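You operate a simulated robot arm through the tools that you are given. There is no shell and no other tool. Be economical: measure what you need, move in short steps, check, and stop when the job is done.

The job below is to be done with a simulated two-armed robot. You get a single attempt, and the scene is never put back.

TASK
Take the lid off the clear jar and lay it down on the right half of the blue bench. Then fetch the red tube and stand it on top of the small white block. Then put the small white box from the top of the bench with the ring press on the round grey pad. Then take the purple ring tube on the top of the bench with the ring press and put it away on the bench top by the foam board. Then take the orange spool and leave it on the shelf under the band machine. Then take the green tube and put it on top of the blue block. Then take the small purple block and leave it on the round blue pad. Then open the lower fridge drawer, take the brown tub with the latest date from the inside of the lower fridge drawer and leave it on the clear dish on the top of the bench with the ring press and shut the drawer again. The order counts. Set down upright: red tube, small white box, purple ring tube, brown tub.

It is judged by the outcome, as a careful person would: the job done as asked, and still so three seconds after it is handed in. It fails if anything else is knocked over, pushed out of place, dropped, spilled or broken. A push-on lid holds only when it is set on centred and level and pressed home; a screw cap is set on level and turned clockwise until tight.

THE ROBOT
Two 7-joint arms with fingered hands on one trunk, on a base that drives. Base frame: it is fixed to the floor where the robot stands at the start and does not move with it; the origin is under the middle of the robot, x ahead of it, y to its left, z up; the surface under the hand at the start is at about z = 76. Units: cm, degrees, N and s.
The left shoulder is at the start at [7, 16.9, 116.7], the right one opposite. With the tool pointing down near the work surface each hand reaches from about 10 to 66 cm from the robot's upright axis, wherever it stands, measured 20 degrees to its own side. Places, roughly: bench top by the foam board [-420, 370, 80]; blue block (4x8x4 cm) [-520, 770, 130]; brown tub [-375, 1000, 25]; clear jar (8x8x13 cm) [70, 10, 80]; dish (12x12x3 cm) [-110, 950, 80]; green tube (3x3x6 cm) [-80, 940, 80]; lower fridge drawer [-370, 990, 20]; orange spool (10x10x8 cm) [-230, 760, 90]; purple ring tube (3x3x6 cm) [-120, 960, 80]; red tube (3x3x6 cm) [-90, 940, 80]; round blue pad (8x8x2 cm) [-50, 960, 80]; round grey pad (8x8x2 cm) [-60, 940, 80]; shelf under the band machine [-640, 740, 30]; small purple block (4x4x3 cm) [-250, 1000, 80]; small white block (4x4x3 cm) [-250, 1000, 80]; small white box (4x4x7 cm) [-120, 940, 80]. Payload 3.4 kg a hand.
Tool frame (each hand has its own): the origin (TCP) lies between the finger pads and is the grasp point; the fingertips stand 2.3 cm ahead of it; z points along the fingers, y is the line along which they close. Largest opening 11.6 cm; the body of the gripper starts 6.5 cm behind the TCP. The gripper is a hand of 4 fingers: y runs from the thumb to the fingers, the wrist lies at [0, 0, -21.1] in the tool frame, and closing takes about 1.5 s.
Orientation is that of the tool frame in the base frame, as [roll, pitch, yaw] about the fixed x, y, z axes, in that order (R = Rz(yaw) Ry(pitch) Rx(roll)). With the fingers straight down and closing along the base's y, the tool's x points along the base's -x, its y along +y and its z along -z.

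THE INTERFACE
- The arms move only by the tool jog_arm. It takes "left_steps", "right_steps" or both (then of equal length, played together; a hand with none holds still); each is one flat list of numbers, 6 for each row, row after row: the shift along the base's x, y, z in cm, then the turn, a rotation vector about the base's x, y, z in degrees. In form: [tx, ty, tz, wx, wy, wz, tx, ty, tz, wx, wy, wz, ...]. A call has 1 to 10 rows; each row shifts and turns the commanded pose from where the row before left it. "left_hand" and "right_hand" are, for a hand that has rows, the finger opening in cm, from 0 to 11.6, set as the call begins (left out, the last holds). Each row takes 0.2 s and may step no farther than 5 cm and 8.6 degrees from the row before; otherwise, or with a gripper value out of range, the whole call is refused. A pose out of reach is approached as far as the arm can. The call stops where the force on the tool passes 40 N (or 10 N more than at its start, if that is more) or the arm is blocked; 0.2 s more then pass. Each finger travels about 15.3 cm/s and halts on what it meets, pressing with about 30 N; the grip force reading is that of the motor and also rises with nothing between the fingers. The clock runs only during rows and for 0.2 s after the last one: add rows that do not move to give the fingers time. It gives the time, the measured TCP pose, the force on the tool (base axes), the opening and the grip force at its end, in the units of the frame above (readings bear some noise), with the torque about the TCP (base axes, N m) and any sound that the robot's microphone picked up.
- Cameras (640 x 400 px; columns grow to the right, rows downward): "scene" is now at [12.49, 4.65, 139.54]; the picture's right is [0.51, -0.86, 0.00], its down [-0.50, -0.30, -0.81] and it looks along [0.70, 0.42, -0.58] (base axes); focal length 272 px, centre (320, 200). "left" rides on the left gripper at [-6.9, 0.1, -9] in its tool frame; the picture's right is [-0.01, -1.00, 0.00], its down [0.79, -0.01, -0.61] and it looks along [0.61, -0.01, 0.79] (tool axes); focal length 251 px, centre (320, 200). "right" rides on the right gripper at [6.9, 0.1, -9] in its tool frame; the picture's right is [-0.01, 1.00, 0.00], its down [-0.79, -0.01, -0.61] and it looks along [-0.61, -0.01, 0.79] (tool axes); focal length 251 px, centre (320, 200). There is no depth. A picture from a camera that has moved, and an enlarged one, comes with that camera's place and axes in the base frame and with its lens.
- capture(camera): a new picture of that camera. No time passes.
- raise_lower(by): slides the trunk up (or, below 0, down) by that many cm; the arms and the scene camera ride with it, the base frame stays. It gives what a move gives, with no picture.
- steer(legs): drives the robot by 1 to 6 legs, each [ahead, left, turn to the left] in cm, cm and degrees, along the robot's own axes; the way and the turn of a leg run together, so that a leg with both is an arc; at most 150 cm and 180 degrees a leg. The arms and the cameras ride along, it lands a little off, and it stops where it bumps. It gives what a move gives.
- finger_targets(finger1, finger2, finger3, thumb_bend, hand): sets how far each is bent, from 0 (flat) to 1 (curled in); at 0.3 the hand is open as for a grip, at 0.7 the pads meet at the TCP. One left out holds its place. A second passes; each finger stops where it meets its share of the squeeze, and holds until it gets a number again. A gripper value or a shape takes the hand back. It gives what a move gives, with no picture; readings hold the bend of each and the force on the fingers (four entries, about 0 where the hand has none), thumb and palm.
- preshape(shape, hand): the hand has 4 fingers and takes this shape, open, in about a second: jaw (thumb against the fingers, like two jaws); tri (thumb and two fingers); tip (a fingertip pinch); poke (one finger out to press); point (the index stretched); flat (the hand flat); cup (the hand cupped); fist (a fist). The gripper value then closes the fingers along that shape, each until it touches; the sizes above hold for jaw. It gives what a move gives, with no picture.
- pan_tilt(pan, tilt): turns the head with the scene camera to pan (to the left, within 86 degrees either way) and tilt (down, from -29 to 69), counted from straight ahead of the robot. It gives what a move gives.
- zoom(camera, box): a new picture of the part [left, top, right, bottom] of that camera's present view, enlarged. No time passes.
- hand_in(): hands the job in; it is judged then, once.

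Go step by step. Nothing tells you exact positions but the pictures and the camera data: compare them with the known pose of the tool, close in by small moves and look again before you grip or let go. The budget is 493 turns and 256 pictures, counting those below and the enlarged ones. Unless the task says otherwise, let go and move clear before handing in, and close with one line.

The tools are called after "Emit:" as a command line: name --argument value ..., lists and objects as JSON in quotes. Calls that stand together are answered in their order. jog_arm: Moves the arms, as the interface text tells. Its arguments: {"type":"object","properties":{"left_steps":{"type":"array","items":{"type":"number"}},"left_hand":{"type":"number"},"right_steps":{"type":"array","items":{"type":"number"}},"right_hand":{"type":"number"}},"required":[]} The other tools are called the same way: raise_lower (by) slides the trunk up or down; preshape (shape, hand) gives the hand a shape; finger_targets (finger1, finger2, finger3, thumb_bend, hand) moves the fingers one by one; steer (legs) drives the base; pan_tilt (pan, tilt) turns the head that bears the scene camera; capture (camera) takes a picture; zoom (camera, box) takes an enlarged picture of a part of a camera's view; hand_in () hands the job in.

At the start:

```text
time_s: 0.0
left_tcp_pos: [36.2, 34.19, 111.52]
left_ee_rot: [180.0, 0.0, -179.9]
left_ft_force: [-0.4, 0.6, 0.1]
left_ft_torque: [0.02, -0.02, -0.03]
left_finger_gap: 11.59
left_gripper_force: 0.1
left_shape: jaw
left_bend: [0.3, 0.3, 0.3, 0.3]
left_finger forces: [0.1, 0.1, 0.0, 0.0, 0.0, 0.1]
right_tcp_pos: [56.73, 1.76, 110.69]
right_ee_rot: [-179.9, 0.0, -179.9]
right_ft_force: [-1.0, 0.9, -0.6]
right_ft_torque: [0.03, 0.01, 0.03]
right_finger_gap: 11.59
right_gripper_force: 0.1
right_shape: jaw
right_bend: [0.3, 0.3, 0.3, 0.3]
right_finger forces: [0.0, 0.0, 0.0, 0.1, 0.1, 0.1]
trunk travel left (down, up): [-67.4, 26.6]
robot x, y, heading: [0.36, -0.06, -0.1]
head pan, tilt: [30.9, 35.4]
```

scene: 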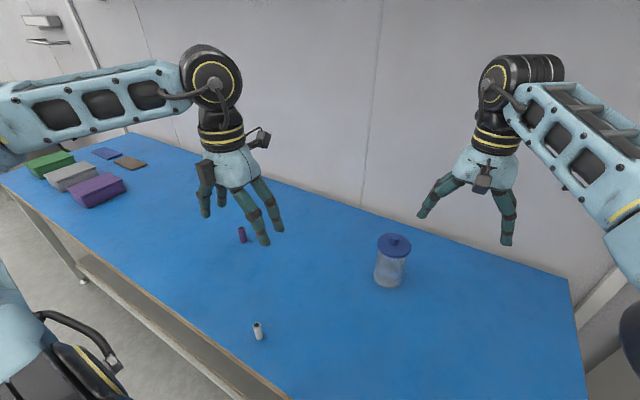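
right: 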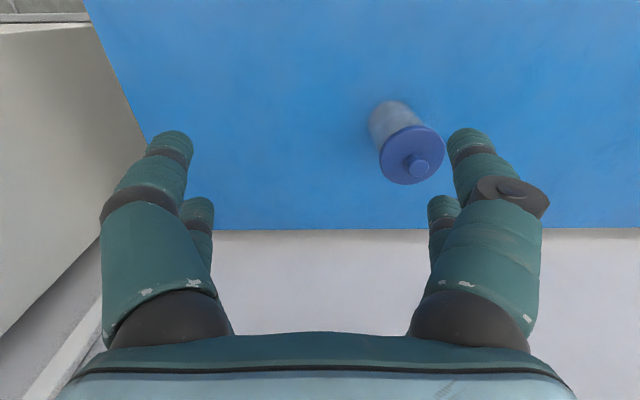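
left: 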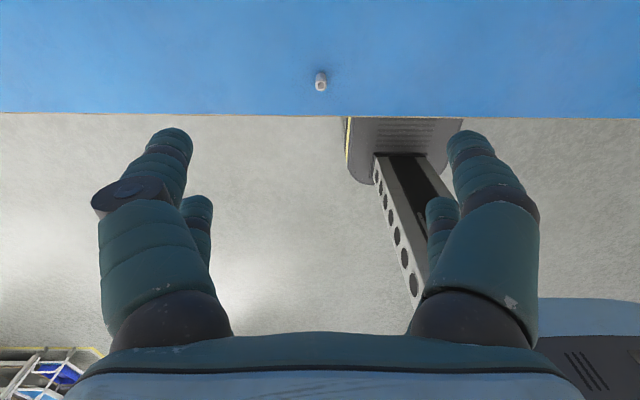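

The jar with its blue knobbed lid stands at about (66.5, 14, 76–89) on the blue bench. I'll look closer at the lid before gripping.

Emit:
zoom --camera "scene" --box '[340, 210, 440, 300]'

Emit:
zoom --camera "right" --box '[340, 80, 460, 200]'

```text
4.44 times, centred on (390, 255) of scene
camera zoom: at [12.49, 4.65, 139.54], right [0.51, -0.86, 0.0], down [-0.5, -0.3, -0.81], along [0.7, 0.42, -0.58], focal length 1207 px, centre (9, -44)
```

zoom: 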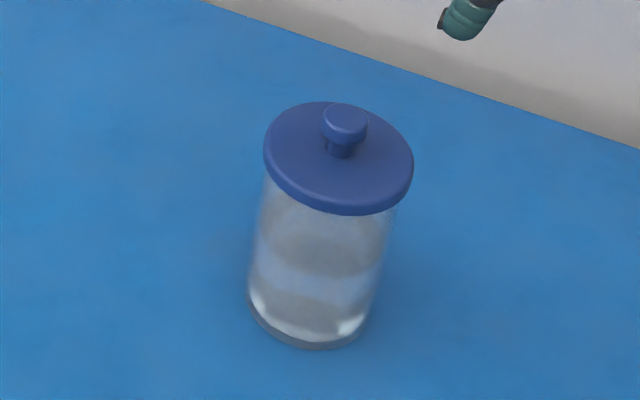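

```text
3.33 times, centred on (400, 140) of right
camera zoom: at [49.86, 1.84, 119.6], right [0.01, 1.0, 0.0], down [0.79, -0.01, 0.61], along [0.61, -0.01, -0.79], focal length 838 px, centre (53, 400)
```

zoom: 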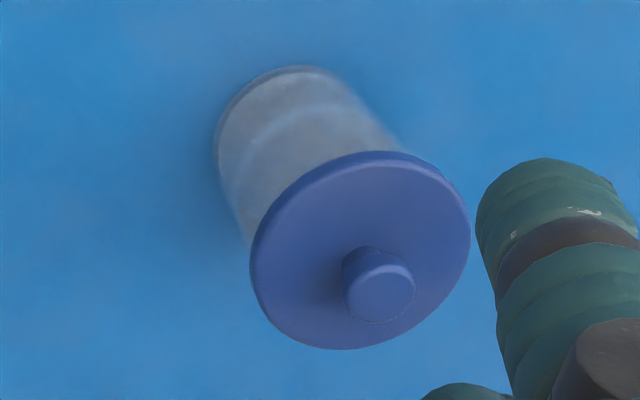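

The lid knob is at about (66.8, 14.5, 91), slightly far for the right hand, so I drive a bit left and ahead first.

Emit:
steer --legs '[[0, 28, 0], [6, 0, 0]]'

```text
time_s: 2.5
left_tcp_pos: [42.01, 62.41, 111.68]
left_ee_rot: [179.9, 0.1, 180.0]
left_ft_force: [-0.8, 0.1, 0.6]
left_ft_torque: [-0.02, 0.01, -0.01]
left_finger_gap: 11.58
left_gripper_force: 0.1
left_shape: jaw
left_bend: [0.3, 0.3, 0.3, 0.3]
left_finger forces: [0.0, 0.0, 0.0, 0.1, 0.1, 0.1]
right_tcp_pos: [62.52, 29.85, 110.72]
right_ee_rot: [180.0, 0.1, 179.9]
right_ft_force: [0.2, -0.4, 0.3]
right_ft_torque: [0.02, -0.03, 0.0]
right_finger_gap: 11.59
right_gripper_force: 0.1
right_shape: jaw
right_bend: [0.3, 0.3, 0.3, 0.3]
right_finger forces: [0.0, 0.0, 0.0, 0.1, 0.0, 0.1]
trunk travel left (down, up): [-67.4, 26.6]
robot x, y, heading: [6.31, 28.2, 0.0]
head pan, tilt: [30.9, 35.4]
```

Now move the right hand over the knob.

Emit:
jog_arm --right_steps '[1.1, -3.85, 0, 0, 0, 0, 1.1, -3.85, 0, 0, 0, 0, 1.1, -3.85, 0, 0, 0, 0, 1.0, -3.8, 0, 0, 0, 0, 0, 0, -4.5, 0, 0, 0, 0, 0, -4.5, 0, 0, 0, 0, 0, -4, 0, 0, 0]' --right_hand 7

Emit:
capture --camera "right"

Emit:
pan_tilt --pan -10 --tilt 40

Emit:
capture --camera "scene"

```text
time_s: 4.1
left_tcp_pos: [42.28, 62.41, 111.48]
left_ee_rot: [-180.0, 0.0, 180.0]
left_ft_force: [0.4, -0.9, 0.1]
left_ft_torque: [0.01, 0.02, 0.0]
left_finger_gap: 11.58
left_gripper_force: 0.1
left_shape: jaw
left_bend: [0.3, 0.3, 0.3, 0.3]
left_finger forces: [0.1, 0.1, 0.1, 0.0, 0.0, 0.0]
right_tcp_pos: [67.13, 14.53, 97.54]
right_ee_rot: [180.0, 0.0, 179.8]
right_ft_force: [-1.2, 0.0, 0.1]
right_ft_torque: [0.0, 0.0, 0.0]
right_finger_gap: 7.06
right_gripper_force: 0.0
right_shape: jaw
right_bend: [0.71, 0.71, 0.71, 0.72]
right_finger forces: [0.0, 0.0, 0.1, 0.0, 0.0, 0.0]
trunk travel left (down, up): [-67.4, 26.6]
robot x, y, heading: [5.99, 28.35, -0.1]
head pan, tilt: [30.9, 35.4]
```

```text
250 pictures are left
camera right: at [60.3, 14.55, 106.6], right [0.01, 1.0, 0.0], down [0.79, -0.01, 0.61], along [0.61, -0.01, -0.8], focal length 251 px, centre (320, 200)
```

right: 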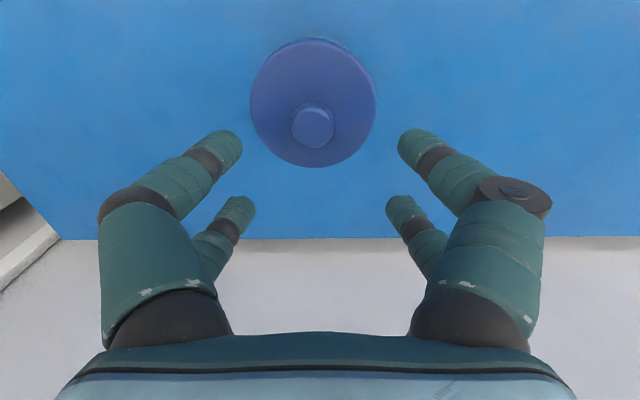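

```text
time_s: 5.2
left_tcp_pos: [42.36, 62.38, 111.56]
left_ee_rot: [179.9, 0.0, 179.9]
left_ft_force: [0.4, 0.0, -0.1]
left_ft_torque: [0.01, -0.02, 0.02]
left_finger_gap: 11.59
left_gripper_force: 0.1
left_shape: jaw
left_bend: [0.3, 0.3, 0.3, 0.3]
left_finger forces: [0.0, 0.1, 0.1, 0.0, 0.0, 0.0]
right_tcp_pos: [67.27, 14.56, 97.66]
right_ee_rot: [179.9, 0.0, 179.8]
right_ft_force: [-0.4, 0.3, -0.4]
right_ft_torque: [-0.01, 0.0, 0.0]
right_finger_gap: 7.04
right_gripper_force: 0.0
right_shape: jaw
right_bend: [0.71, 0.71, 0.71, 0.72]
right_finger forces: [0.1, 0.0, 0.0, 0.0, 0.1, 0.0]
trunk travel left (down, up): [-67.4, 26.6]
robot x, y, heading: [6.31, 28.03, 0.0]
head pan, tilt: [-10.0, 40.0]
```

```text
249 pictures are left
camera scene: at [19.34, 26.84, 138.84], right [-0.17, -0.98, 0.0], down [-0.63, 0.11, -0.77], along [0.75, -0.13, -0.64], focal length 272 px, centre (320, 200)
```

scene: 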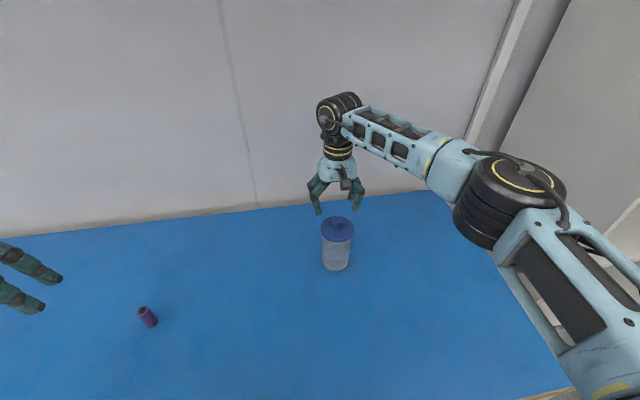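

The knob is about 1.1 cm nearer and 0.6 cm to the right of the TCP. I correct, go down and grip the knob.

Emit:
jog_arm --right_steps '[-1.1, -0.5, -2, 0, 0, 0, 0, 0, -2.2, 0, 0, 0]' --right_hand 6

Emit:
capture --camera "right"

Emit:
zoom --camera "scene" --box '[290, 160, 390, 280]'

```text
time_s: 5.8
left_tcp_pos: [42.39, 62.48, 111.56]
left_ee_rot: [180.0, 0.1, -180.0]
left_ft_force: [0.0, 0.7, 0.7]
left_ft_torque: [0.02, 0.02, 0.02]
left_finger_gap: 11.58
left_gripper_force: 0.1
left_shape: jaw
left_bend: [0.3, 0.3, 0.3, 0.3]
left_finger forces: [0.1, 0.1, 0.1, 0.0, 0.0, 0.1]
right_tcp_pos: [65.92, 14.17, 93.36]
right_ee_rot: [-180.0, 0.1, 179.9]
right_ft_force: [0.3, -0.4, -0.6]
right_ft_torque: [-0.02, -0.01, -0.03]
right_finger_gap: 6.05
right_gripper_force: 0.1
right_shape: jaw
right_bend: [0.72, 0.72, 0.72, 0.75]
right_finger forces: [0.0, 0.1, 0.1, 0.1, 0.0, 0.0]
trunk travel left (down, up): [-67.4, 26.6]
robot x, y, heading: [5.85, 28.38, -0.1]
head pan, tilt: [-10.0, 40.0]
```

```text
248 pictures are left
camera right: at [59.13, 14.17, 102.4], right [0.01, 1.0, 0.0], down [0.79, -0.01, 0.61], along [0.61, -0.01, -0.79], focal length 251 px, centre (320, 200)
```

right: 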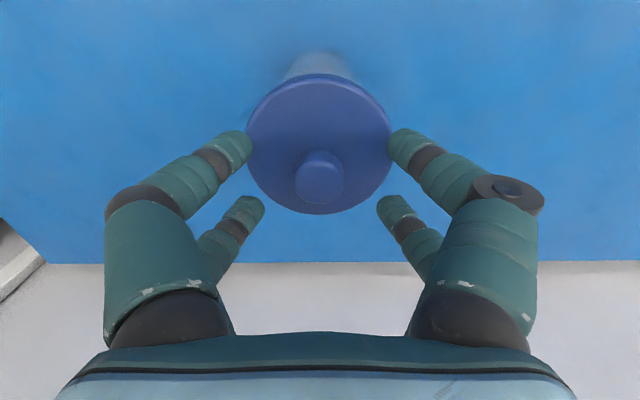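

```text
3.33 times, centred on (340, 220) of scene
camera zoom: at [19.39, 26.87, 138.84], right [-0.18, -0.98, 0.0], down [-0.63, 0.11, -0.77], along [0.75, -0.13, -0.64], focal length 905 px, centre (253, 133)
```

zoom: 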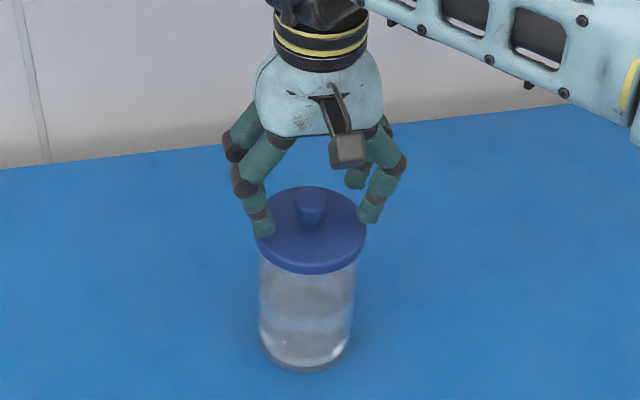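

The finger pairs would straddle the knob, so I'll grip the lid by its rim with the hand wide open: TCP near z = 89.3.

Emit:
jog_arm --right_steps '[0, 0, 0, 0, 0, 0, 0, 0, 0, 0, 0, 0, 0, 0, 0, 0, 0, 0, 0.2, -0.1, -2, 0, 0, 0, 0, 0, -2, 0, 0, 0]' --right_hand 11.6

Emit:
zoom --camera "scene" --box '[290, 160, 390, 280]'

Emit:
capture --camera "right"

```text
time_s: 7.0
left_tcp_pos: [42.32, 62.36, 111.48]
left_ee_rot: [180.0, 0.0, 179.9]
left_ft_force: [0.6, 0.2, 0.1]
left_ft_torque: [-0.02, 0.03, 0.01]
left_finger_gap: 11.57
left_gripper_force: 0.0
left_shape: jaw
left_bend: [0.3, 0.3, 0.3, 0.3]
left_finger forces: [0.0, 0.1, 0.1, 0.0, 0.0, 0.1]
right_tcp_pos: [66.26, 14.01, 89.37]
right_ee_rot: [180.0, 0.0, 179.9]
right_ft_force: [-0.2, 0.9, -0.3]
right_ft_torque: [0.0, -0.02, 0.0]
right_finger_gap: 11.58
right_gripper_force: 0.1
right_shape: jaw
right_bend: [0.3, 0.3, 0.3, 0.3]
right_finger forces: [0.1, 0.1, 0.0, 0.1, 0.1, 0.0]
trunk travel left (down, up): [-67.4, 26.6]
robot x, y, heading: [6.14, 28.07, -0.0]
head pan, tilt: [-10.0, 40.0]
```

```text
3.33 times, centred on (340, 220) of scene
camera zoom: at [19.36, 26.84, 138.84], right [-0.18, -0.98, 0.0], down [-0.63, 0.11, -0.77], along [0.75, -0.13, -0.64], focal length 905 px, centre (253, 133)
```

zoom: 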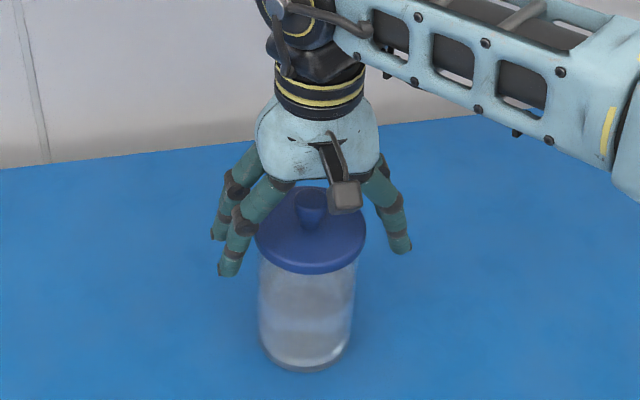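

```text
245 pictures are left
camera right: at [59.27, 13.99, 98.4], right [0.01, 1.0, 0.0], down [0.79, -0.01, 0.61], along [0.61, -0.01, -0.79], focal length 251 px, centre (320, 200)
```

right: 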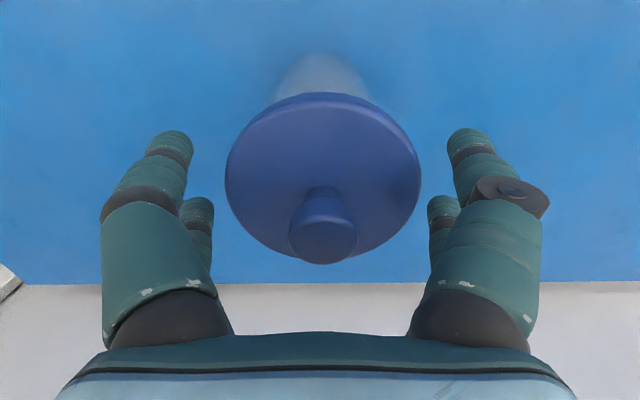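

The lid sits centred between the fingers at rim height. I close on the rim.

Emit:
jog_arm --right_steps '[0, 0, 0, 0, 0, 0, 0, 0, 0, 0, 0, 0, 0, 0, 0, 0, 0, 0, 0, 0, 0, 0, 0, 0, 0, 0, 0, 0, 0, 0]' --right_hand 7.5

Emit:
zoom --camera "scene" --box '[290, 160, 390, 280]'

```text
time_s: 8.2
left_tcp_pos: [42.28, 62.3, 111.48]
left_ee_rot: [-180.0, 0.1, 180.0]
left_ft_force: [0.8, -1.1, 0.4]
left_ft_torque: [-0.01, -0.02, -0.01]
left_finger_gap: 11.59
left_gripper_force: 0.0
left_shape: jaw
left_bend: [0.3, 0.3, 0.3, 0.3]
left_finger forces: [0.1, 0.0, 0.0, 0.0, 0.0, 0.1]
right_tcp_pos: [65.99, 14.0, 89.22]
right_ee_rot: [180.0, 0.1, 180.0]
right_ft_force: [0.0, 1.5, -0.7]
right_ft_torque: [-0.03, 0.01, 0.0]
right_finger_gap: 7.6
right_gripper_force: 0.1
right_shape: jaw
right_bend: [0.69, 0.69, 0.7, 0.7]
right_finger forces: [0.7, 0.3, 0.0, 0.0, 0.0, 0.1]
trunk travel left (down, up): [-67.4, 26.6]
robot x, y, heading: [6.04, 28.39, -0.4]
head pan, tilt: [-10.0, 40.0]
```

```text
3.33 times, centred on (340, 220) of scene
camera zoom: at [19.33, 26.86, 138.84], right [-0.18, -0.98, 0.0], down [-0.63, 0.11, -0.77], along [0.75, -0.13, -0.64], focal length 905 px, centre (253, 133)
```

zoom: 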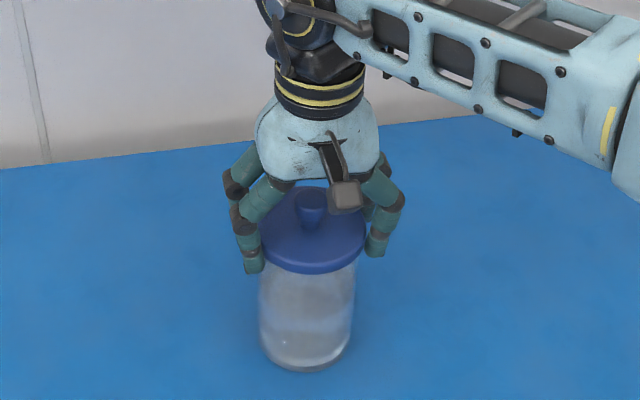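

Fingers just touch the rim; now squeeze and lift a little.

Emit:
jog_arm --right_steps '[0, 0, 0, 0, 0, 0, 0, 0, 0, 0, 0, 0, 0, 0, 0, 0, 0, 0]' --right_hand 5.5

Emit:
jog_arm --right_steps '[0, 0, 0.5, 0, 0, 0, 0, 0, 0.5, 0, 0, 0, 0, 0, 0.5, 0, 0, 0, 0, 0, 0.5, 0, 0, 0]'

Emit:
zoom --camera "scene" --box '[290, 160, 390, 280]'

```text
time_s: 9.0
left_tcp_pos: [42.34, 62.39, 111.51]
left_ee_rot: [-180.0, 0.0, -180.0]
left_ft_force: [0.4, 0.4, 0.6]
left_ft_torque: [-0.04, 0.03, 0.01]
left_finger_gap: 11.59
left_gripper_force: 0.0
left_shape: jaw
left_bend: [0.3, 0.3, 0.3, 0.3]
left_finger forces: [0.0, 0.0, 0.0, 0.1, 0.0, 0.0]
right_tcp_pos: [66.17, 13.98, 89.37]
right_ee_rot: [-180.0, 0.0, 179.8]
right_ft_force: [0.0, 0.3, -0.6]
right_ft_torque: [0.01, -0.01, -0.03]
right_finger_gap: 6.47
right_gripper_force: 30.1
right_shape: jaw
right_bend: [0.72, 0.72, 0.72, 0.74]
right_finger forces: [33.0, 31.6, 32.0, 0.1, 32.2, 0.1]
trunk travel left (down, up): [-67.4, 26.6]
robot x, y, heading: [5.83, 27.97, -0.2]
head pan, tilt: [-10.0, 40.0]
heard: snap
```

```text
time_s: 10.0
left_tcp_pos: [42.41, 62.43, 111.49]
left_ee_rot: [180.0, 0.0, -179.9]
left_ft_force: [-0.1, 0.0, 1.1]
left_ft_torque: [0.02, 0.02, 0.0]
left_finger_gap: 11.59
left_gripper_force: 0.0
left_shape: jaw
left_bend: [0.3, 0.3, 0.3, 0.3]
left_finger forces: [0.0, 0.0, 0.1, 0.0, 0.0, 0.1]
right_tcp_pos: [66.24, 13.92, 91.42]
right_ee_rot: [180.0, 0.0, 179.9]
right_ft_force: [0.1, 0.1, -0.6]
right_ft_torque: [0.01, -0.05, 0.06]
right_finger_gap: 6.47
right_gripper_force: 29.9
right_shape: jaw
right_bend: [0.72, 0.72, 0.72, 0.74]
right_finger forces: [33.1, 31.6, 32.1, 0.1, 32.1, 0.1]
trunk travel left (down, up): [-67.4, 26.6]
robot x, y, heading: [5.71, 28.26, -0.7]
head pan, tilt: [-10.0, 40.0]
```

```text
3.33 times, centred on (340, 220) of scene
camera zoom: at [19.33, 26.84, 138.84], right [-0.18, -0.98, 0.0], down [-0.63, 0.11, -0.77], along [0.75, -0.13, -0.64], focal length 905 px, centre (253, 133)
```

zoom: 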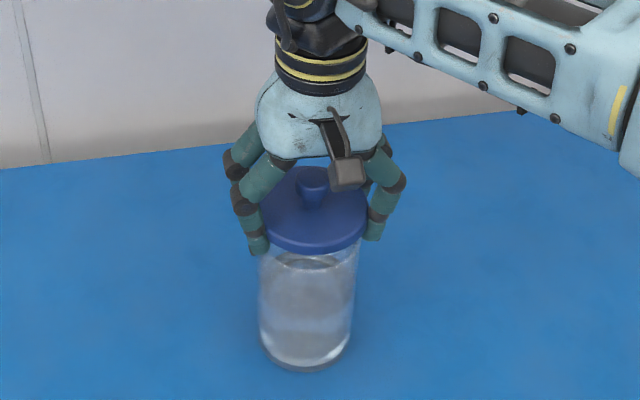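

The lid snapped free and the jar stayed. I lift clear and carry it to the right, to about (57, −7).

Emit:
jog_arm --right_steps '[0, 0, 3, 0, 0, 0, 0, 0, 4, 0, 0, 0, -1.5, -3, 0, 0, 0, 0, -1.5, -4, 0, 0, 0, 0, -1.5, -4, 0, 0, 0, 0, -1.5, -4, 0, 0, 0, 0, -1.5, -4, 0, 0, 0, 0, -1.5, -2, -2, 0, 0, 0, 0, 0, -5, 0, 0, 0, 0, 0, -4, 0, 0, 0]'

Emit:
zoom --camera "scene" --box '[280, 160, 480, 320]'

```text
time_s: 12.2
left_tcp_pos: [42.27, 62.34, 111.46]
left_ee_rot: [-180.0, 0.1, -180.0]
left_ft_force: [-0.2, 0.1, -0.7]
left_ft_torque: [0.02, -0.03, -0.01]
left_finger_gap: 11.57
left_gripper_force: 0.0
left_shape: jaw
left_bend: [0.3, 0.3, 0.3, 0.3]
left_finger forces: [0.0, 0.0, 0.0, 0.0, 0.1, 0.0]
right_tcp_pos: [57.14, -7.08, 87.31]
right_ee_rot: [-180.0, 0.1, 179.9]
right_ft_force: [0.2, -0.1, -1.1]
right_ft_torque: [0.02, 0.03, -0.01]
right_finger_gap: 6.41
right_gripper_force: 30.1
right_shape: jaw
right_bend: [0.72, 0.72, 0.73, 0.75]
right_finger forces: [33.8, 32.6, 33.4, 0.1, 33.5, 0.0]
trunk travel left (down, up): [-67.4, 26.6]
robot x, y, heading: [6.11, 28.12, -0.1]
head pan, tilt: [-10.0, 40.0]
```

```text
2.50 times, centred on (380, 240) of scene
camera zoom: at [19.37, 26.79, 138.84], right [-0.18, -0.98, 0.0], down [-0.63, 0.11, -0.77], along [0.75, -0.13, -0.64], focal length 679 px, centre (170, 100)
```

zoom: 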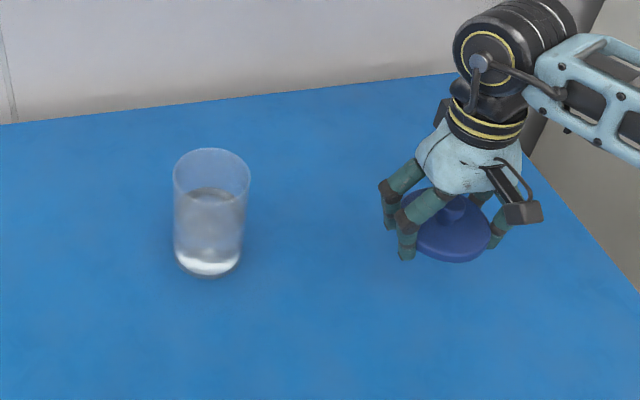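

Lid is held level, jar open and upright. I lower until contact.

Emit:
jog_arm --right_steps '[0, 0, -3, 0, 0, 0, 0, 0, -3, 0, 0, 0, 0, 0, -1, 0, 0, 0, 0, 0, -0.6, 0, 0, 0, 0, 0, -0.6, 0, 0, 0, 0, 0, -0.6, 0, 0, 0]'

Emit:
zoom --camera "scene" --box '[340, 200, 480, 320]'

```text
time_s: 13.6
left_tcp_pos: [42.38, 62.4, 111.49]
left_ee_rot: [-180.0, 0.0, 179.9]
left_ft_force: [-0.1, -0.4, -0.4]
left_ft_torque: [0.01, 0.02, 0.04]
left_finger_gap: 11.6
left_gripper_force: 0.1
left_shape: jaw
left_bend: [0.3, 0.3, 0.3, 0.3]
left_finger forces: [0.0, 0.0, 0.1, 0.1, 0.0, 0.0]
right_tcp_pos: [57.12, -7.05, 78.57]
right_ee_rot: [180.0, -0.1, 179.9]
right_ft_force: [0.1, -0.1, -0.3]
right_ft_torque: [0.02, -0.04, -0.02]
right_finger_gap: 6.41
right_gripper_force: 29.7
right_shape: jaw
right_bend: [0.72, 0.73, 0.73, 0.75]
right_finger forces: [34.1, 32.8, 33.8, 0.0, 34.0, 0.0]
trunk travel left (down, up): [-67.4, 26.6]
robot x, y, heading: [5.83, 28.3, -0.4]
head pan, tilt: [-10.0, 40.0]
```

```text
3.33 times, centred on (410, 260) of scene
camera zoom: at [19.34, 26.83, 138.84], right [-0.18, -0.98, 0.0], down [-0.63, 0.11, -0.77], along [0.75, -0.13, -0.64], focal length 905 px, centre (20, 0)
```

zoom: 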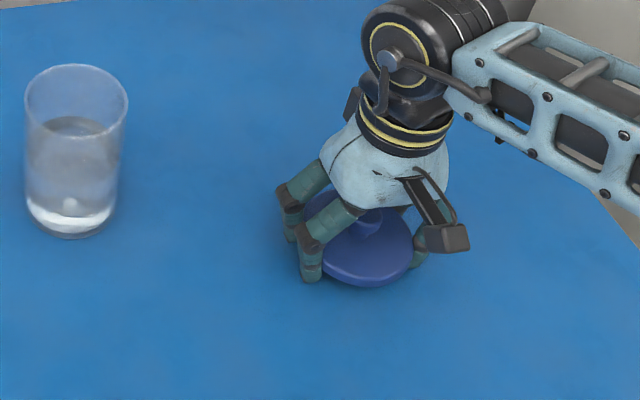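

Emit:
jog_arm --right_steps '[0, 0, -0.3, 0, 0, 0, 0, 0, -0.3, 0, 0, 0, 0, 0, -0.3, 0, 0, 0, 0, 0, -0.3, 0, 0, 0]'

```text
time_s: 14.5
left_tcp_pos: [41.86, 62.5, 111.47]
left_ee_rot: [-179.9, 0.2, -180.0]
left_ft_force: [-1.1, -0.1, -0.2]
left_ft_torque: [0.02, 0.0, 0.01]
left_finger_gap: 11.62
left_gripper_force: 0.0
left_shape: jaw
left_bend: [0.3, 0.3, 0.3, 0.3]
left_finger forces: [0.0, 0.0, 0.0, 0.0, 0.0, 0.0]
right_tcp_pos: [57.22, -7.01, 78.33]
right_ee_rot: [-180.0, 0.8, 179.9]
right_ft_force: [-5.7, 0.6, 23.0]
right_ft_torque: [-0.51, 0.58, -0.23]
right_finger_gap: 6.29
right_gripper_force: 29.8
right_shape: jaw
right_bend: [0.73, 0.73, 0.73, 0.77]
right_finger forces: [42.1, 34.4, 36.1, 0.1, 52.8, 0.0]
trunk travel left (down, up): [-67.4, 26.6]
robot x, y, heading: [6.13, 28.6, 0.0]
head pan, tilt: [-10.0, 40.0]
stopped in row 4 (right hand): the force on the tool passed its limit at 44 N (the readings are from after the stop); the commanded pose is now the measured one
```

Contact with the bench. I release and rise.

Emit:
jog_arm --right_steps '[0, 0, 0.3, 0, 0, 0, 0, 0, 0, 0, 0, 0, 0, 0, 0, 0, 0, 0]' --right_hand 8

Emit:
jog_arm --right_steps '[0, 0, 0, 0, 0, 0, 0, 0, 0, 0, 0, 0, 0, 0, 1, 0, 0, 0, 0, 0, 4, 0, 0, 0, 0, 0, 5, 0, 0, 0, 0, 0, 5, 0, 0, 0, 0, 0, 5, 0, 0, 0, 0, 0, 5, 0, 0, 0]' --right_hand 11.6

Emit:
zoom --camera "scene" --box '[280, 160, 480, 320]'

```text
time_s: 15.3
left_tcp_pos: [42.06, 62.46, 111.58]
left_ee_rot: [-180.0, 0.1, -179.9]
left_ft_force: [0.6, -0.3, 0.1]
left_ft_torque: [0.04, -0.01, 0.01]
left_finger_gap: 11.61
left_gripper_force: 0.0
left_shape: jaw
left_bend: [0.3, 0.3, 0.3, 0.3]
left_finger forces: [0.0, 0.1, 0.1, 0.1, 0.1, 0.0]
right_tcp_pos: [57.39, -7.07, 78.27]
right_ee_rot: [-180.0, 0.6, 179.8]
right_ft_force: [-0.7, -0.7, 12.1]
right_ft_torque: [0.17, 0.21, 0.08]
right_finger_gap: 7.77
right_gripper_force: 0.0
right_shape: jaw
right_bend: [0.7, 0.68, 0.67, 0.69]
right_finger forces: [7.9, 0.1, 0.1, 0.0, 4.3, 0.1]
trunk travel left (down, up): [-67.4, 26.6]
robot x, y, heading: [6.04, 28.6, -0.1]
head pan, tilt: [-10.0, 40.0]
```

```text
time_s: 17.1
left_tcp_pos: [42.25, 62.42, 111.42]
left_ee_rot: [180.0, 0.0, -179.9]
left_ft_force: [0.7, -0.1, 0.0]
left_ft_torque: [0.02, 0.0, 0.02]
left_finger_gap: 11.57
left_gripper_force: 0.0
left_shape: jaw
left_bend: [0.3, 0.3, 0.3, 0.3]
left_finger forces: [0.0, 0.1, 0.1, 0.0, 0.0, 0.0]
right_tcp_pos: [57.16, -7.18, 103.32]
right_ee_rot: [179.9, 0.5, 179.9]
right_ft_force: [-0.8, 0.0, -0.6]
right_ft_torque: [-0.03, 0.03, 0.0]
right_finger_gap: 11.59
right_gripper_force: 0.1
right_shape: jaw
right_bend: [0.3, 0.3, 0.3, 0.3]
right_finger forces: [0.0, 0.0, 0.1, 0.0, 0.1, 0.1]
trunk travel left (down, up): [-67.4, 26.6]
robot x, y, heading: [6.23, 27.95, 0.1]
head pan, tilt: [-10.0, 40.0]
```

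```text
2.50 times, centred on (380, 240) of scene
camera zoom: at [19.3, 26.9, 138.84], right [-0.18, -0.98, 0.0], down [-0.63, 0.11, -0.77], along [0.75, -0.13, -0.64], focal length 679 px, centre (170, 100)
```

zoom: 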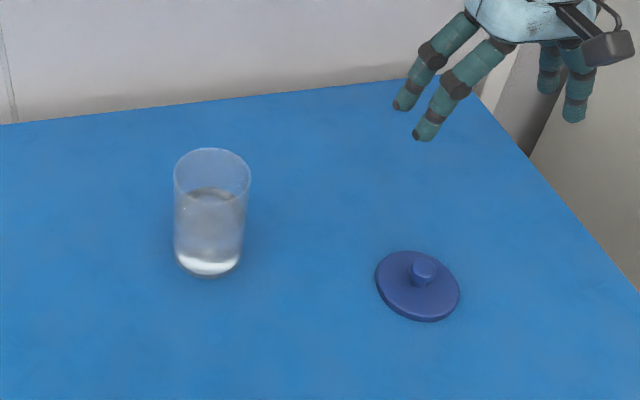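

The lid lies flat on the right half, jar undisturbed. Next I back away from the bench and look around for the way to the ring-press bench near (−100, 950).

Emit:
steer --legs '[[-50, 0, 0]]'

Emit:
pan_tilt --pan 86 --tilt 5

Emit:
capture --camera "scene"

```text
time_s: 20.1
left_tcp_pos: [-7.61, 62.32, 111.39]
left_ee_rot: [-179.9, 0.0, 179.8]
left_ft_force: [0.0, -0.6, 0.0]
left_ft_torque: [0.02, -0.02, -0.04]
left_finger_gap: 11.57
left_gripper_force: 0.1
left_shape: jaw
left_bend: [0.3, 0.3, 0.3, 0.3]
left_finger forces: [0.1, 0.1, 0.0, 0.0, 0.0, 0.1]
right_tcp_pos: [6.98, -7.19, 103.19]
right_ee_rot: [-180.0, 0.5, 179.6]
right_ft_force: [0.1, -0.1, 0.1]
right_ft_torque: [0.03, 0.0, -0.03]
right_finger_gap: 11.57
right_gripper_force: 0.1
right_shape: jaw
right_bend: [0.3, 0.3, 0.3, 0.3]
right_finger forces: [0.0, 0.1, 0.0, 0.1, 0.1, 0.1]
trunk travel left (down, up): [-67.4, 26.6]
robot x, y, heading: [-44.4, 28.4, -0.3]
head pan, tilt: [-10.0, 40.0]
```

```text
time_s: 21.8
left_tcp_pos: [-7.76, 62.37, 111.49]
left_ee_rot: [-179.9, 0.0, 179.7]
left_ft_force: [0.8, -0.3, -0.7]
left_ft_torque: [0.0, 0.03, 0.05]
left_finger_gap: 11.59
left_gripper_force: 0.1
left_shape: jaw
left_bend: [0.3, 0.3, 0.3, 0.3]
left_finger forces: [0.0, 0.0, 0.1, 0.1, 0.0, 0.1]
right_tcp_pos: [7.02, -7.19, 103.23]
right_ee_rot: [-180.0, 0.5, 179.5]
right_ft_force: [-0.4, 0.3, 0.2]
right_ft_torque: [0.01, 0.01, -0.02]
right_finger_gap: 11.6
right_gripper_force: 0.1
right_shape: jaw
right_bend: [0.3, 0.3, 0.3, 0.3]
right_finger forces: [0.0, 0.1, 0.1, 0.0, 0.0, 0.0]
trunk travel left (down, up): [-67.4, 26.6]
robot x, y, heading: [-44.39, 28.09, -0.3]
head pan, tilt: [85.9, 5.0]
```

```text
239 pictures are left
camera scene: at [-38.48, 37.65, 144.42], right [1.0, -0.08, 0.0], down [-0.01, -0.09, -1.0], along [0.08, 0.99, -0.09], focal length 272 px, centre (320, 200)
```

scene: 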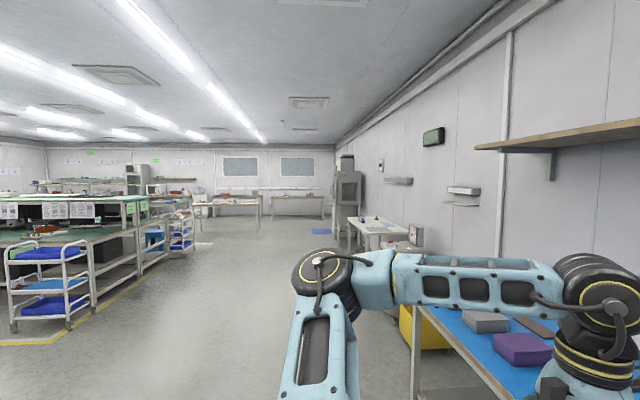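

The corridor towards +y is clear. I back off a bit more, turn left and drive up it.

Emit:
steer --legs '[[-35, 0, 0], [0, 0, 90], [150, 0, 0], [150, 0, 0], [150, 0, 0], [150, 0, 0]]'

Emit:
pan_tilt --pan 0 --tilt 15

Emit:
capture --camera "scene"

```text
time_s: 56.1
left_tcp_pos: [-95.45, 666.64, 111.56]
left_ee_rot: [-179.9, 0.0, -91.7]
left_ft_force: [-0.4, 0.9, 0.1]
left_ft_torque: [-0.02, -0.01, 0.01]
left_finger_gap: 11.61
left_gripper_force: 0.2
left_shape: jaw
left_bend: [0.3, 0.3, 0.3, 0.3]
left_finger forces: [0.0, 0.0, 0.0, 0.1, 0.1, 0.0]
right_tcp_pos: [-25.5, 679.6, 103.28]
right_ee_rot: [180.0, 0.5, -91.7]
right_ft_force: [-0.2, 0.8, -0.1]
right_ft_torque: [0.0, -0.02, 0.0]
right_finger_gap: 11.58
right_gripper_force: 0.0
right_shape: jaw
right_bend: [0.3, 0.3, 0.3, 0.3]
right_finger forces: [0.0, 0.1, 0.1, 0.1, 0.1, 0.1]
trunk travel left (down, up): [-67.4, 26.6]
robot x, y, heading: [-62.36, 629.65, 88.4]
head pan, tilt: [85.9, 5.0]
```

```text
time_s: 57.7
left_tcp_pos: [-95.5, 666.63, 111.52]
left_ee_rot: [180.0, 0.0, -91.7]
left_ft_force: [0.2, 0.3, -0.8]
left_ft_torque: [0.01, -0.01, 0.02]
left_finger_gap: 11.58
left_gripper_force: 0.0
left_shape: jaw
left_bend: [0.3, 0.3, 0.3, 0.3]
left_finger forces: [0.0, 0.0, 0.0, 0.0, 0.0, 0.1]
right_tcp_pos: [-25.47, 679.63, 103.23]
right_ee_rot: [-179.9, 0.5, -91.6]
right_ft_force: [0.6, 0.3, -0.5]
right_ft_torque: [0.02, 0.01, 0.02]
right_finger_gap: 11.58
right_gripper_force: 0.0
right_shape: jaw
right_bend: [0.3, 0.3, 0.3, 0.3]
right_finger forces: [0.0, 0.0, 0.0, 0.1, 0.1, 0.1]
trunk travel left (down, up): [-67.4, 26.6]
robot x, y, heading: [-62.23, 629.33, 88.2]
head pan, tilt: [0.0, 15.0]
```

```text
238 pictures are left
camera scene: at [-61.95, 643.94, 142.8], right [1.0, -0.03, 0.0], down [-0.01, -0.26, -0.97], along [0.03, 0.97, -0.26], focal length 272 px, centre (320, 200)
```

scene: 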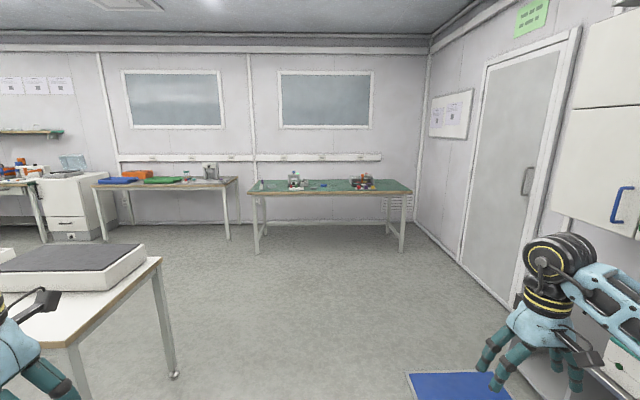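

The green ring-press bench is straight ahead at about y = 910–980. I drive up to it.

Emit:
steer --legs '[[0, 0, 1.8], [110, 0, 0], [75, 0, 0]]'

Emit:
pan_tilt --pan 10 --tilt 30

Emit:
capture --camera "scene"

```text
time_s: 67.3
left_tcp_pos: [-96.38, 851.04, 111.58]
left_ee_rot: [179.9, 0.1, -89.9]
left_ft_force: [-0.2, -1.5, 0.1]
left_ft_torque: [0.0, -0.01, -0.01]
left_finger_gap: 11.58
left_gripper_force: 0.0
left_shape: jaw
left_bend: [0.3, 0.3, 0.3, 0.3]
left_finger forces: [0.1, 0.0, 0.0, 0.0, 0.0, 0.1]
right_tcp_pos: [-26.95, 866.23, 103.27]
right_ee_rot: [179.9, 0.6, -90.0]
right_ft_force: [0.5, -0.5, 1.0]
right_ft_torque: [0.0, -0.04, 0.01]
right_finger_gap: 11.59
right_gripper_force: 0.1
right_shape: jaw
right_bend: [0.3, 0.3, 0.3, 0.3]
right_finger forces: [0.0, 0.0, 0.0, 0.1, 0.0, 0.0]
trunk travel left (down, up): [-67.4, 26.6]
robot x, y, heading: [-62.03, 814.72, 90.0]
head pan, tilt: [0.0, 15.0]
```

```text
time_s: 68.1
left_tcp_pos: [-96.44, 851.11, 111.49]
left_ee_rot: [180.0, -0.1, -89.9]
left_ft_force: [0.4, 0.5, 1.4]
left_ft_torque: [0.02, 0.01, 0.02]
left_finger_gap: 11.6
left_gripper_force: 0.0
left_shape: jaw
left_bend: [0.3, 0.3, 0.3, 0.3]
left_finger forces: [0.0, 0.0, 0.1, 0.1, 0.0, 0.0]
right_tcp_pos: [-26.85, 866.16, 103.26]
right_ee_rot: [179.9, 0.6, -89.9]
right_ft_force: [0.1, -0.4, -0.2]
right_ft_torque: [0.03, -0.02, -0.01]
right_finger_gap: 11.6
right_gripper_force: 0.0
right_shape: jaw
right_bend: [0.3, 0.3, 0.3, 0.3]
right_finger forces: [0.0, 0.0, 0.0, 0.0, 0.0, 0.1]
trunk travel left (down, up): [-67.4, 26.6]
robot x, y, heading: [-61.94, 814.98, 90.0]
head pan, tilt: [10.0, 30.0]
```

```text
237 pictures are left
camera scene: at [-63.83, 829.0, 140.38], right [0.98, 0.17, 0.0], down [0.09, -0.49, -0.87], along [-0.15, 0.85, -0.5], focal length 272 px, centre (320, 200)
```

scene: 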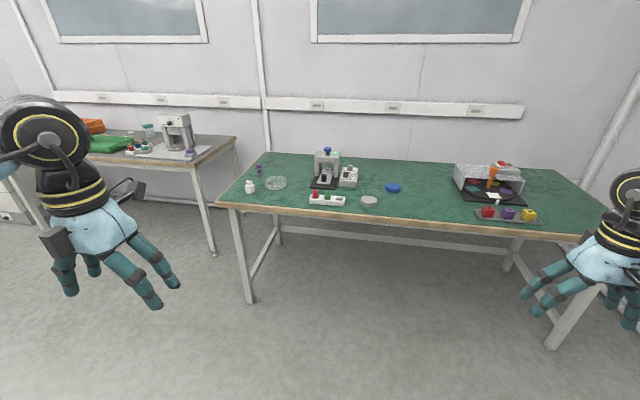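

Emit:
zoom --camera "scene" --box '[220, 130, 420, 240]'

Emit:
zoom --camera "scene" --box '[70, 100, 230, 200]'

```text
3.20 times, centred on (320, 185) of scene
camera zoom: at [-63.83, 829.0, 140.38], right [0.98, 0.17, 0.0], down [0.09, -0.49, -0.87], along [-0.15, 0.85, -0.5], focal length 869 px, centre (320, 248)
```

zoom: 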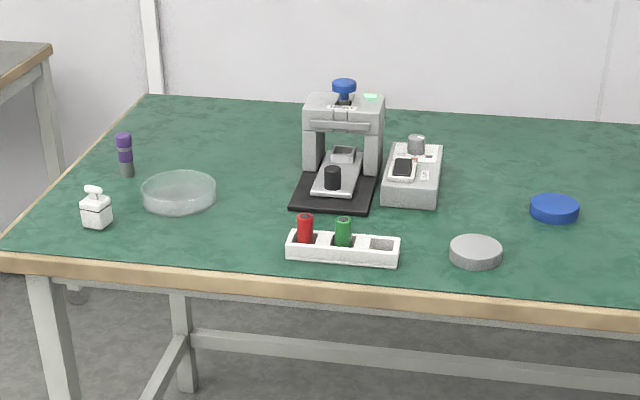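

```text
4.00 times, centred on (150, 150) of scene
camera zoom: at [-63.83, 829.0, 140.38], right [0.98, 0.17, 0.0], down [0.09, -0.49, -0.87], along [-0.15, 0.85, -0.5], focal length 1086 px, centre (1000, 400)
```

zoom: 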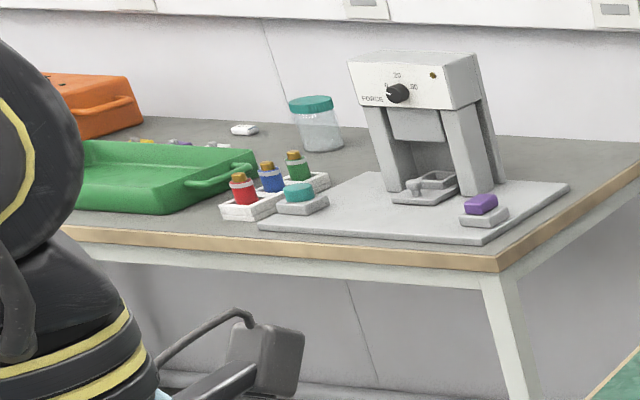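

The bench holds: red and green tubes in a white rack, white box, dish, purple ring tube, pads. I move in so the left hand can reach the red tube at about (−84.6, 935).

Emit:
steer --legs '[[40, 0, 0], [20, 6, 0]]'

Emit:
pan_tilt --pan 15 --tilt 45

Emit:
capture --camera "scene"

Emit:
capture --camera "left"

```text
time_s: 71.8
left_tcp_pos: [-102.55, 910.99, 111.57]
left_ee_rot: [180.0, 0.0, -89.8]
left_ft_force: [-0.9, -0.4, 0.5]
left_ft_torque: [-0.01, -0.01, -0.04]
left_finger_gap: 11.6
left_gripper_force: 0.1
left_shape: jaw
left_bend: [0.3, 0.3, 0.3, 0.3]
left_finger forces: [0.0, 0.0, 0.0, 0.0, 0.0, 0.0]
right_tcp_pos: [-33.29, 926.24, 103.11]
right_ee_rot: [-179.9, 0.4, -90.0]
right_ft_force: [0.0, 0.8, -1.0]
right_ft_torque: [0.0, 0.01, 0.01]
right_finger_gap: 11.58
right_gripper_force: 0.0
right_shape: jaw
right_bend: [0.3, 0.3, 0.3, 0.3]
right_finger forces: [0.0, 0.1, 0.0, 0.0, 0.1, 0.1]
trunk travel left (down, up): [-67.4, 26.6]
robot x, y, heading: [-68.66, 875.41, 90.0]
head pan, tilt: [10.0, 30.0]
```

```text
time_s: 72.6
left_tcp_pos: [-102.65, 911.03, 111.53]
left_ee_rot: [-180.0, -0.1, -89.9]
left_ft_force: [0.9, 0.2, 0.8]
left_ft_torque: [0.0, -0.01, 0.03]
left_finger_gap: 11.59
left_gripper_force: 0.0
left_shape: jaw
left_bend: [0.3, 0.3, 0.3, 0.3]
left_finger forces: [0.1, 0.0, 0.0, 0.1, 0.1, 0.0]
right_tcp_pos: [-33.25, 926.37, 103.15]
right_ee_rot: [-180.0, 0.5, -89.8]
right_ft_force: [0.8, 0.8, -0.7]
right_ft_torque: [-0.02, 0.03, -0.03]
right_finger_gap: 11.59
right_gripper_force: 0.0
right_shape: jaw
right_bend: [0.3, 0.3, 0.3, 0.3]
right_finger forces: [0.0, 0.0, 0.0, 0.1, 0.0, 0.1]
trunk travel left (down, up): [-67.4, 26.6]
robot x, y, heading: [-68.1, 875.39, 89.7]
head pan, tilt: [15.0, 45.0]
```

```text
234 pictures are left
camera scene: at [-70.57, 887.93, 138.12], right [0.97, 0.26, 0.0], down [0.18, -0.68, -0.71], along [-0.18, 0.68, -0.71], focal length 272 px, centre (320, 200)
```

scene: 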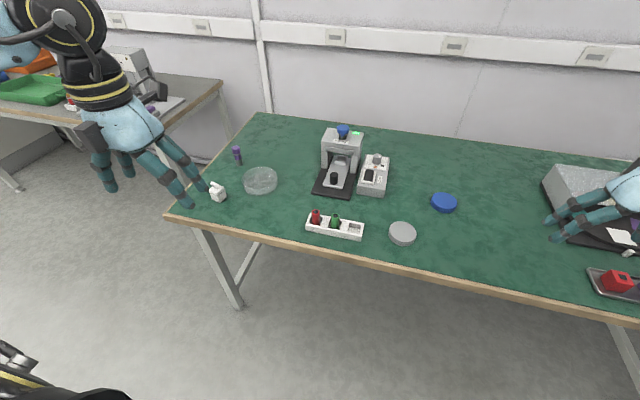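

```text
233 pictures are left
camera left: at [-102.78, 918.03, 120.47], right [1.0, 0.01, 0.0], down [0.01, -0.79, 0.61], along [0.01, -0.61, -0.79], focal length 251 px, centre (320, 200)
```

left: 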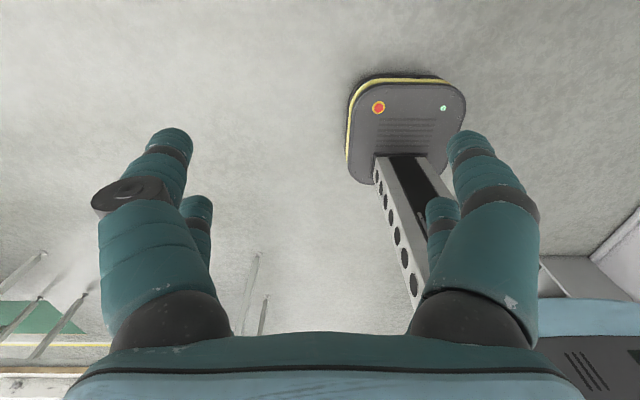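

I'd like to grip thin tubes well, so I check how the "tip" shape looks on the right hand (it is in free space).

Emit:
preshape --hand "right" --shape "tip"

Emit:
capture --camera "right"

Emit:
preshape --hand "right" --shape "tri"

Emit:
capture --camera "right"

```text
time_s: 73.5
left_tcp_pos: [-102.73, 911.02, 111.55]
left_ee_rot: [179.9, 0.0, -89.8]
left_ft_force: [0.8, 0.4, 0.3]
left_ft_torque: [-0.02, -0.02, 0.01]
left_finger_gap: 11.62
left_gripper_force: 0.0
left_shape: jaw
left_bend: [0.3, 0.3, 0.3, 0.3]
left_finger forces: [0.1, 0.0, 0.0, 0.0, 0.0, 0.0]
right_tcp_pos: [-33.18, 926.18, 103.28]
right_ee_rot: [-179.9, 0.5, -90.0]
right_ft_force: [-0.6, -0.4, -0.1]
right_ft_torque: [0.01, 0.0, 0.01]
right_finger_gap: 11.6
right_gripper_force: 0.2
right_shape: tip
right_bend: [0.3, 0.3, 0.3, 0.3]
right_finger forces: [0.0, 0.0, 0.0, 0.0, 0.0, 0.0]
trunk travel left (down, up): [-67.4, 26.6]
robot x, y, heading: [-68.56, 875.02, 90.0]
head pan, tilt: [15.0, 45.0]
```

```text
232 pictures are left
camera right: at [-33.3, 919.34, 112.17], right [-1.0, 0.01, 0.0], down [0.01, 0.79, 0.61], along [0.0, 0.61, -0.79], focal length 251 px, centre (320, 200)
```

right: 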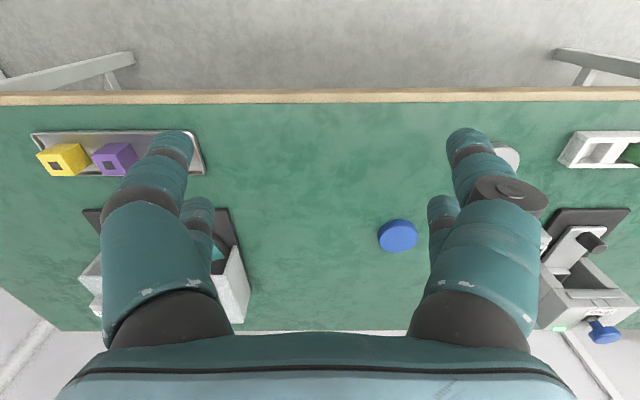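

```text
time_s: 74.4
left_tcp_pos: [-102.7, 911.01, 111.51]
left_ee_rot: [-179.9, 0.0, -89.8]
left_ft_force: [-0.2, 0.0, 0.4]
left_ft_torque: [0.01, 0.03, 0.0]
left_finger_gap: 11.57
left_gripper_force: 0.0
left_shape: jaw
left_bend: [0.3, 0.3, 0.3, 0.3]
left_finger forces: [0.1, 0.0, 0.0, 0.0, 0.0, 0.1]
right_tcp_pos: [-33.21, 926.34, 103.21]
right_ee_rot: [180.0, 0.5, -89.8]
right_ft_force: [-1.0, -0.5, 0.5]
right_ft_torque: [-0.04, -0.01, 0.0]
right_finger_gap: 11.61
right_gripper_force: 0.2
right_shape: tri
right_bend: [0.3, 0.3, 0.3, 0.3]
right_finger forces: [0.0, 0.0, 0.0, 0.0, 0.0, 0.0]
trunk travel left (down, up): [-67.4, 26.6]
robot x, y, heading: [-68.7, 875.09, 90.3]
head pan, tilt: [15.0, 45.0]
```

```text
231 pictures are left
camera right: at [-33.3, 919.33, 112.17], right [-1.0, 0.01, 0.0], down [0.01, 0.79, 0.61], along [0.0, 0.61, -0.79], focal length 251 px, centre (320, 200)
```

right: 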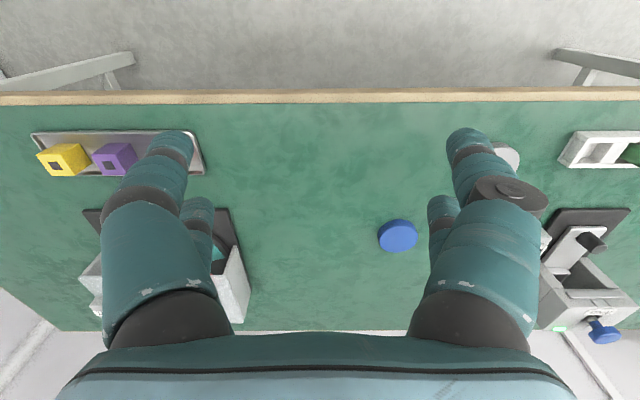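

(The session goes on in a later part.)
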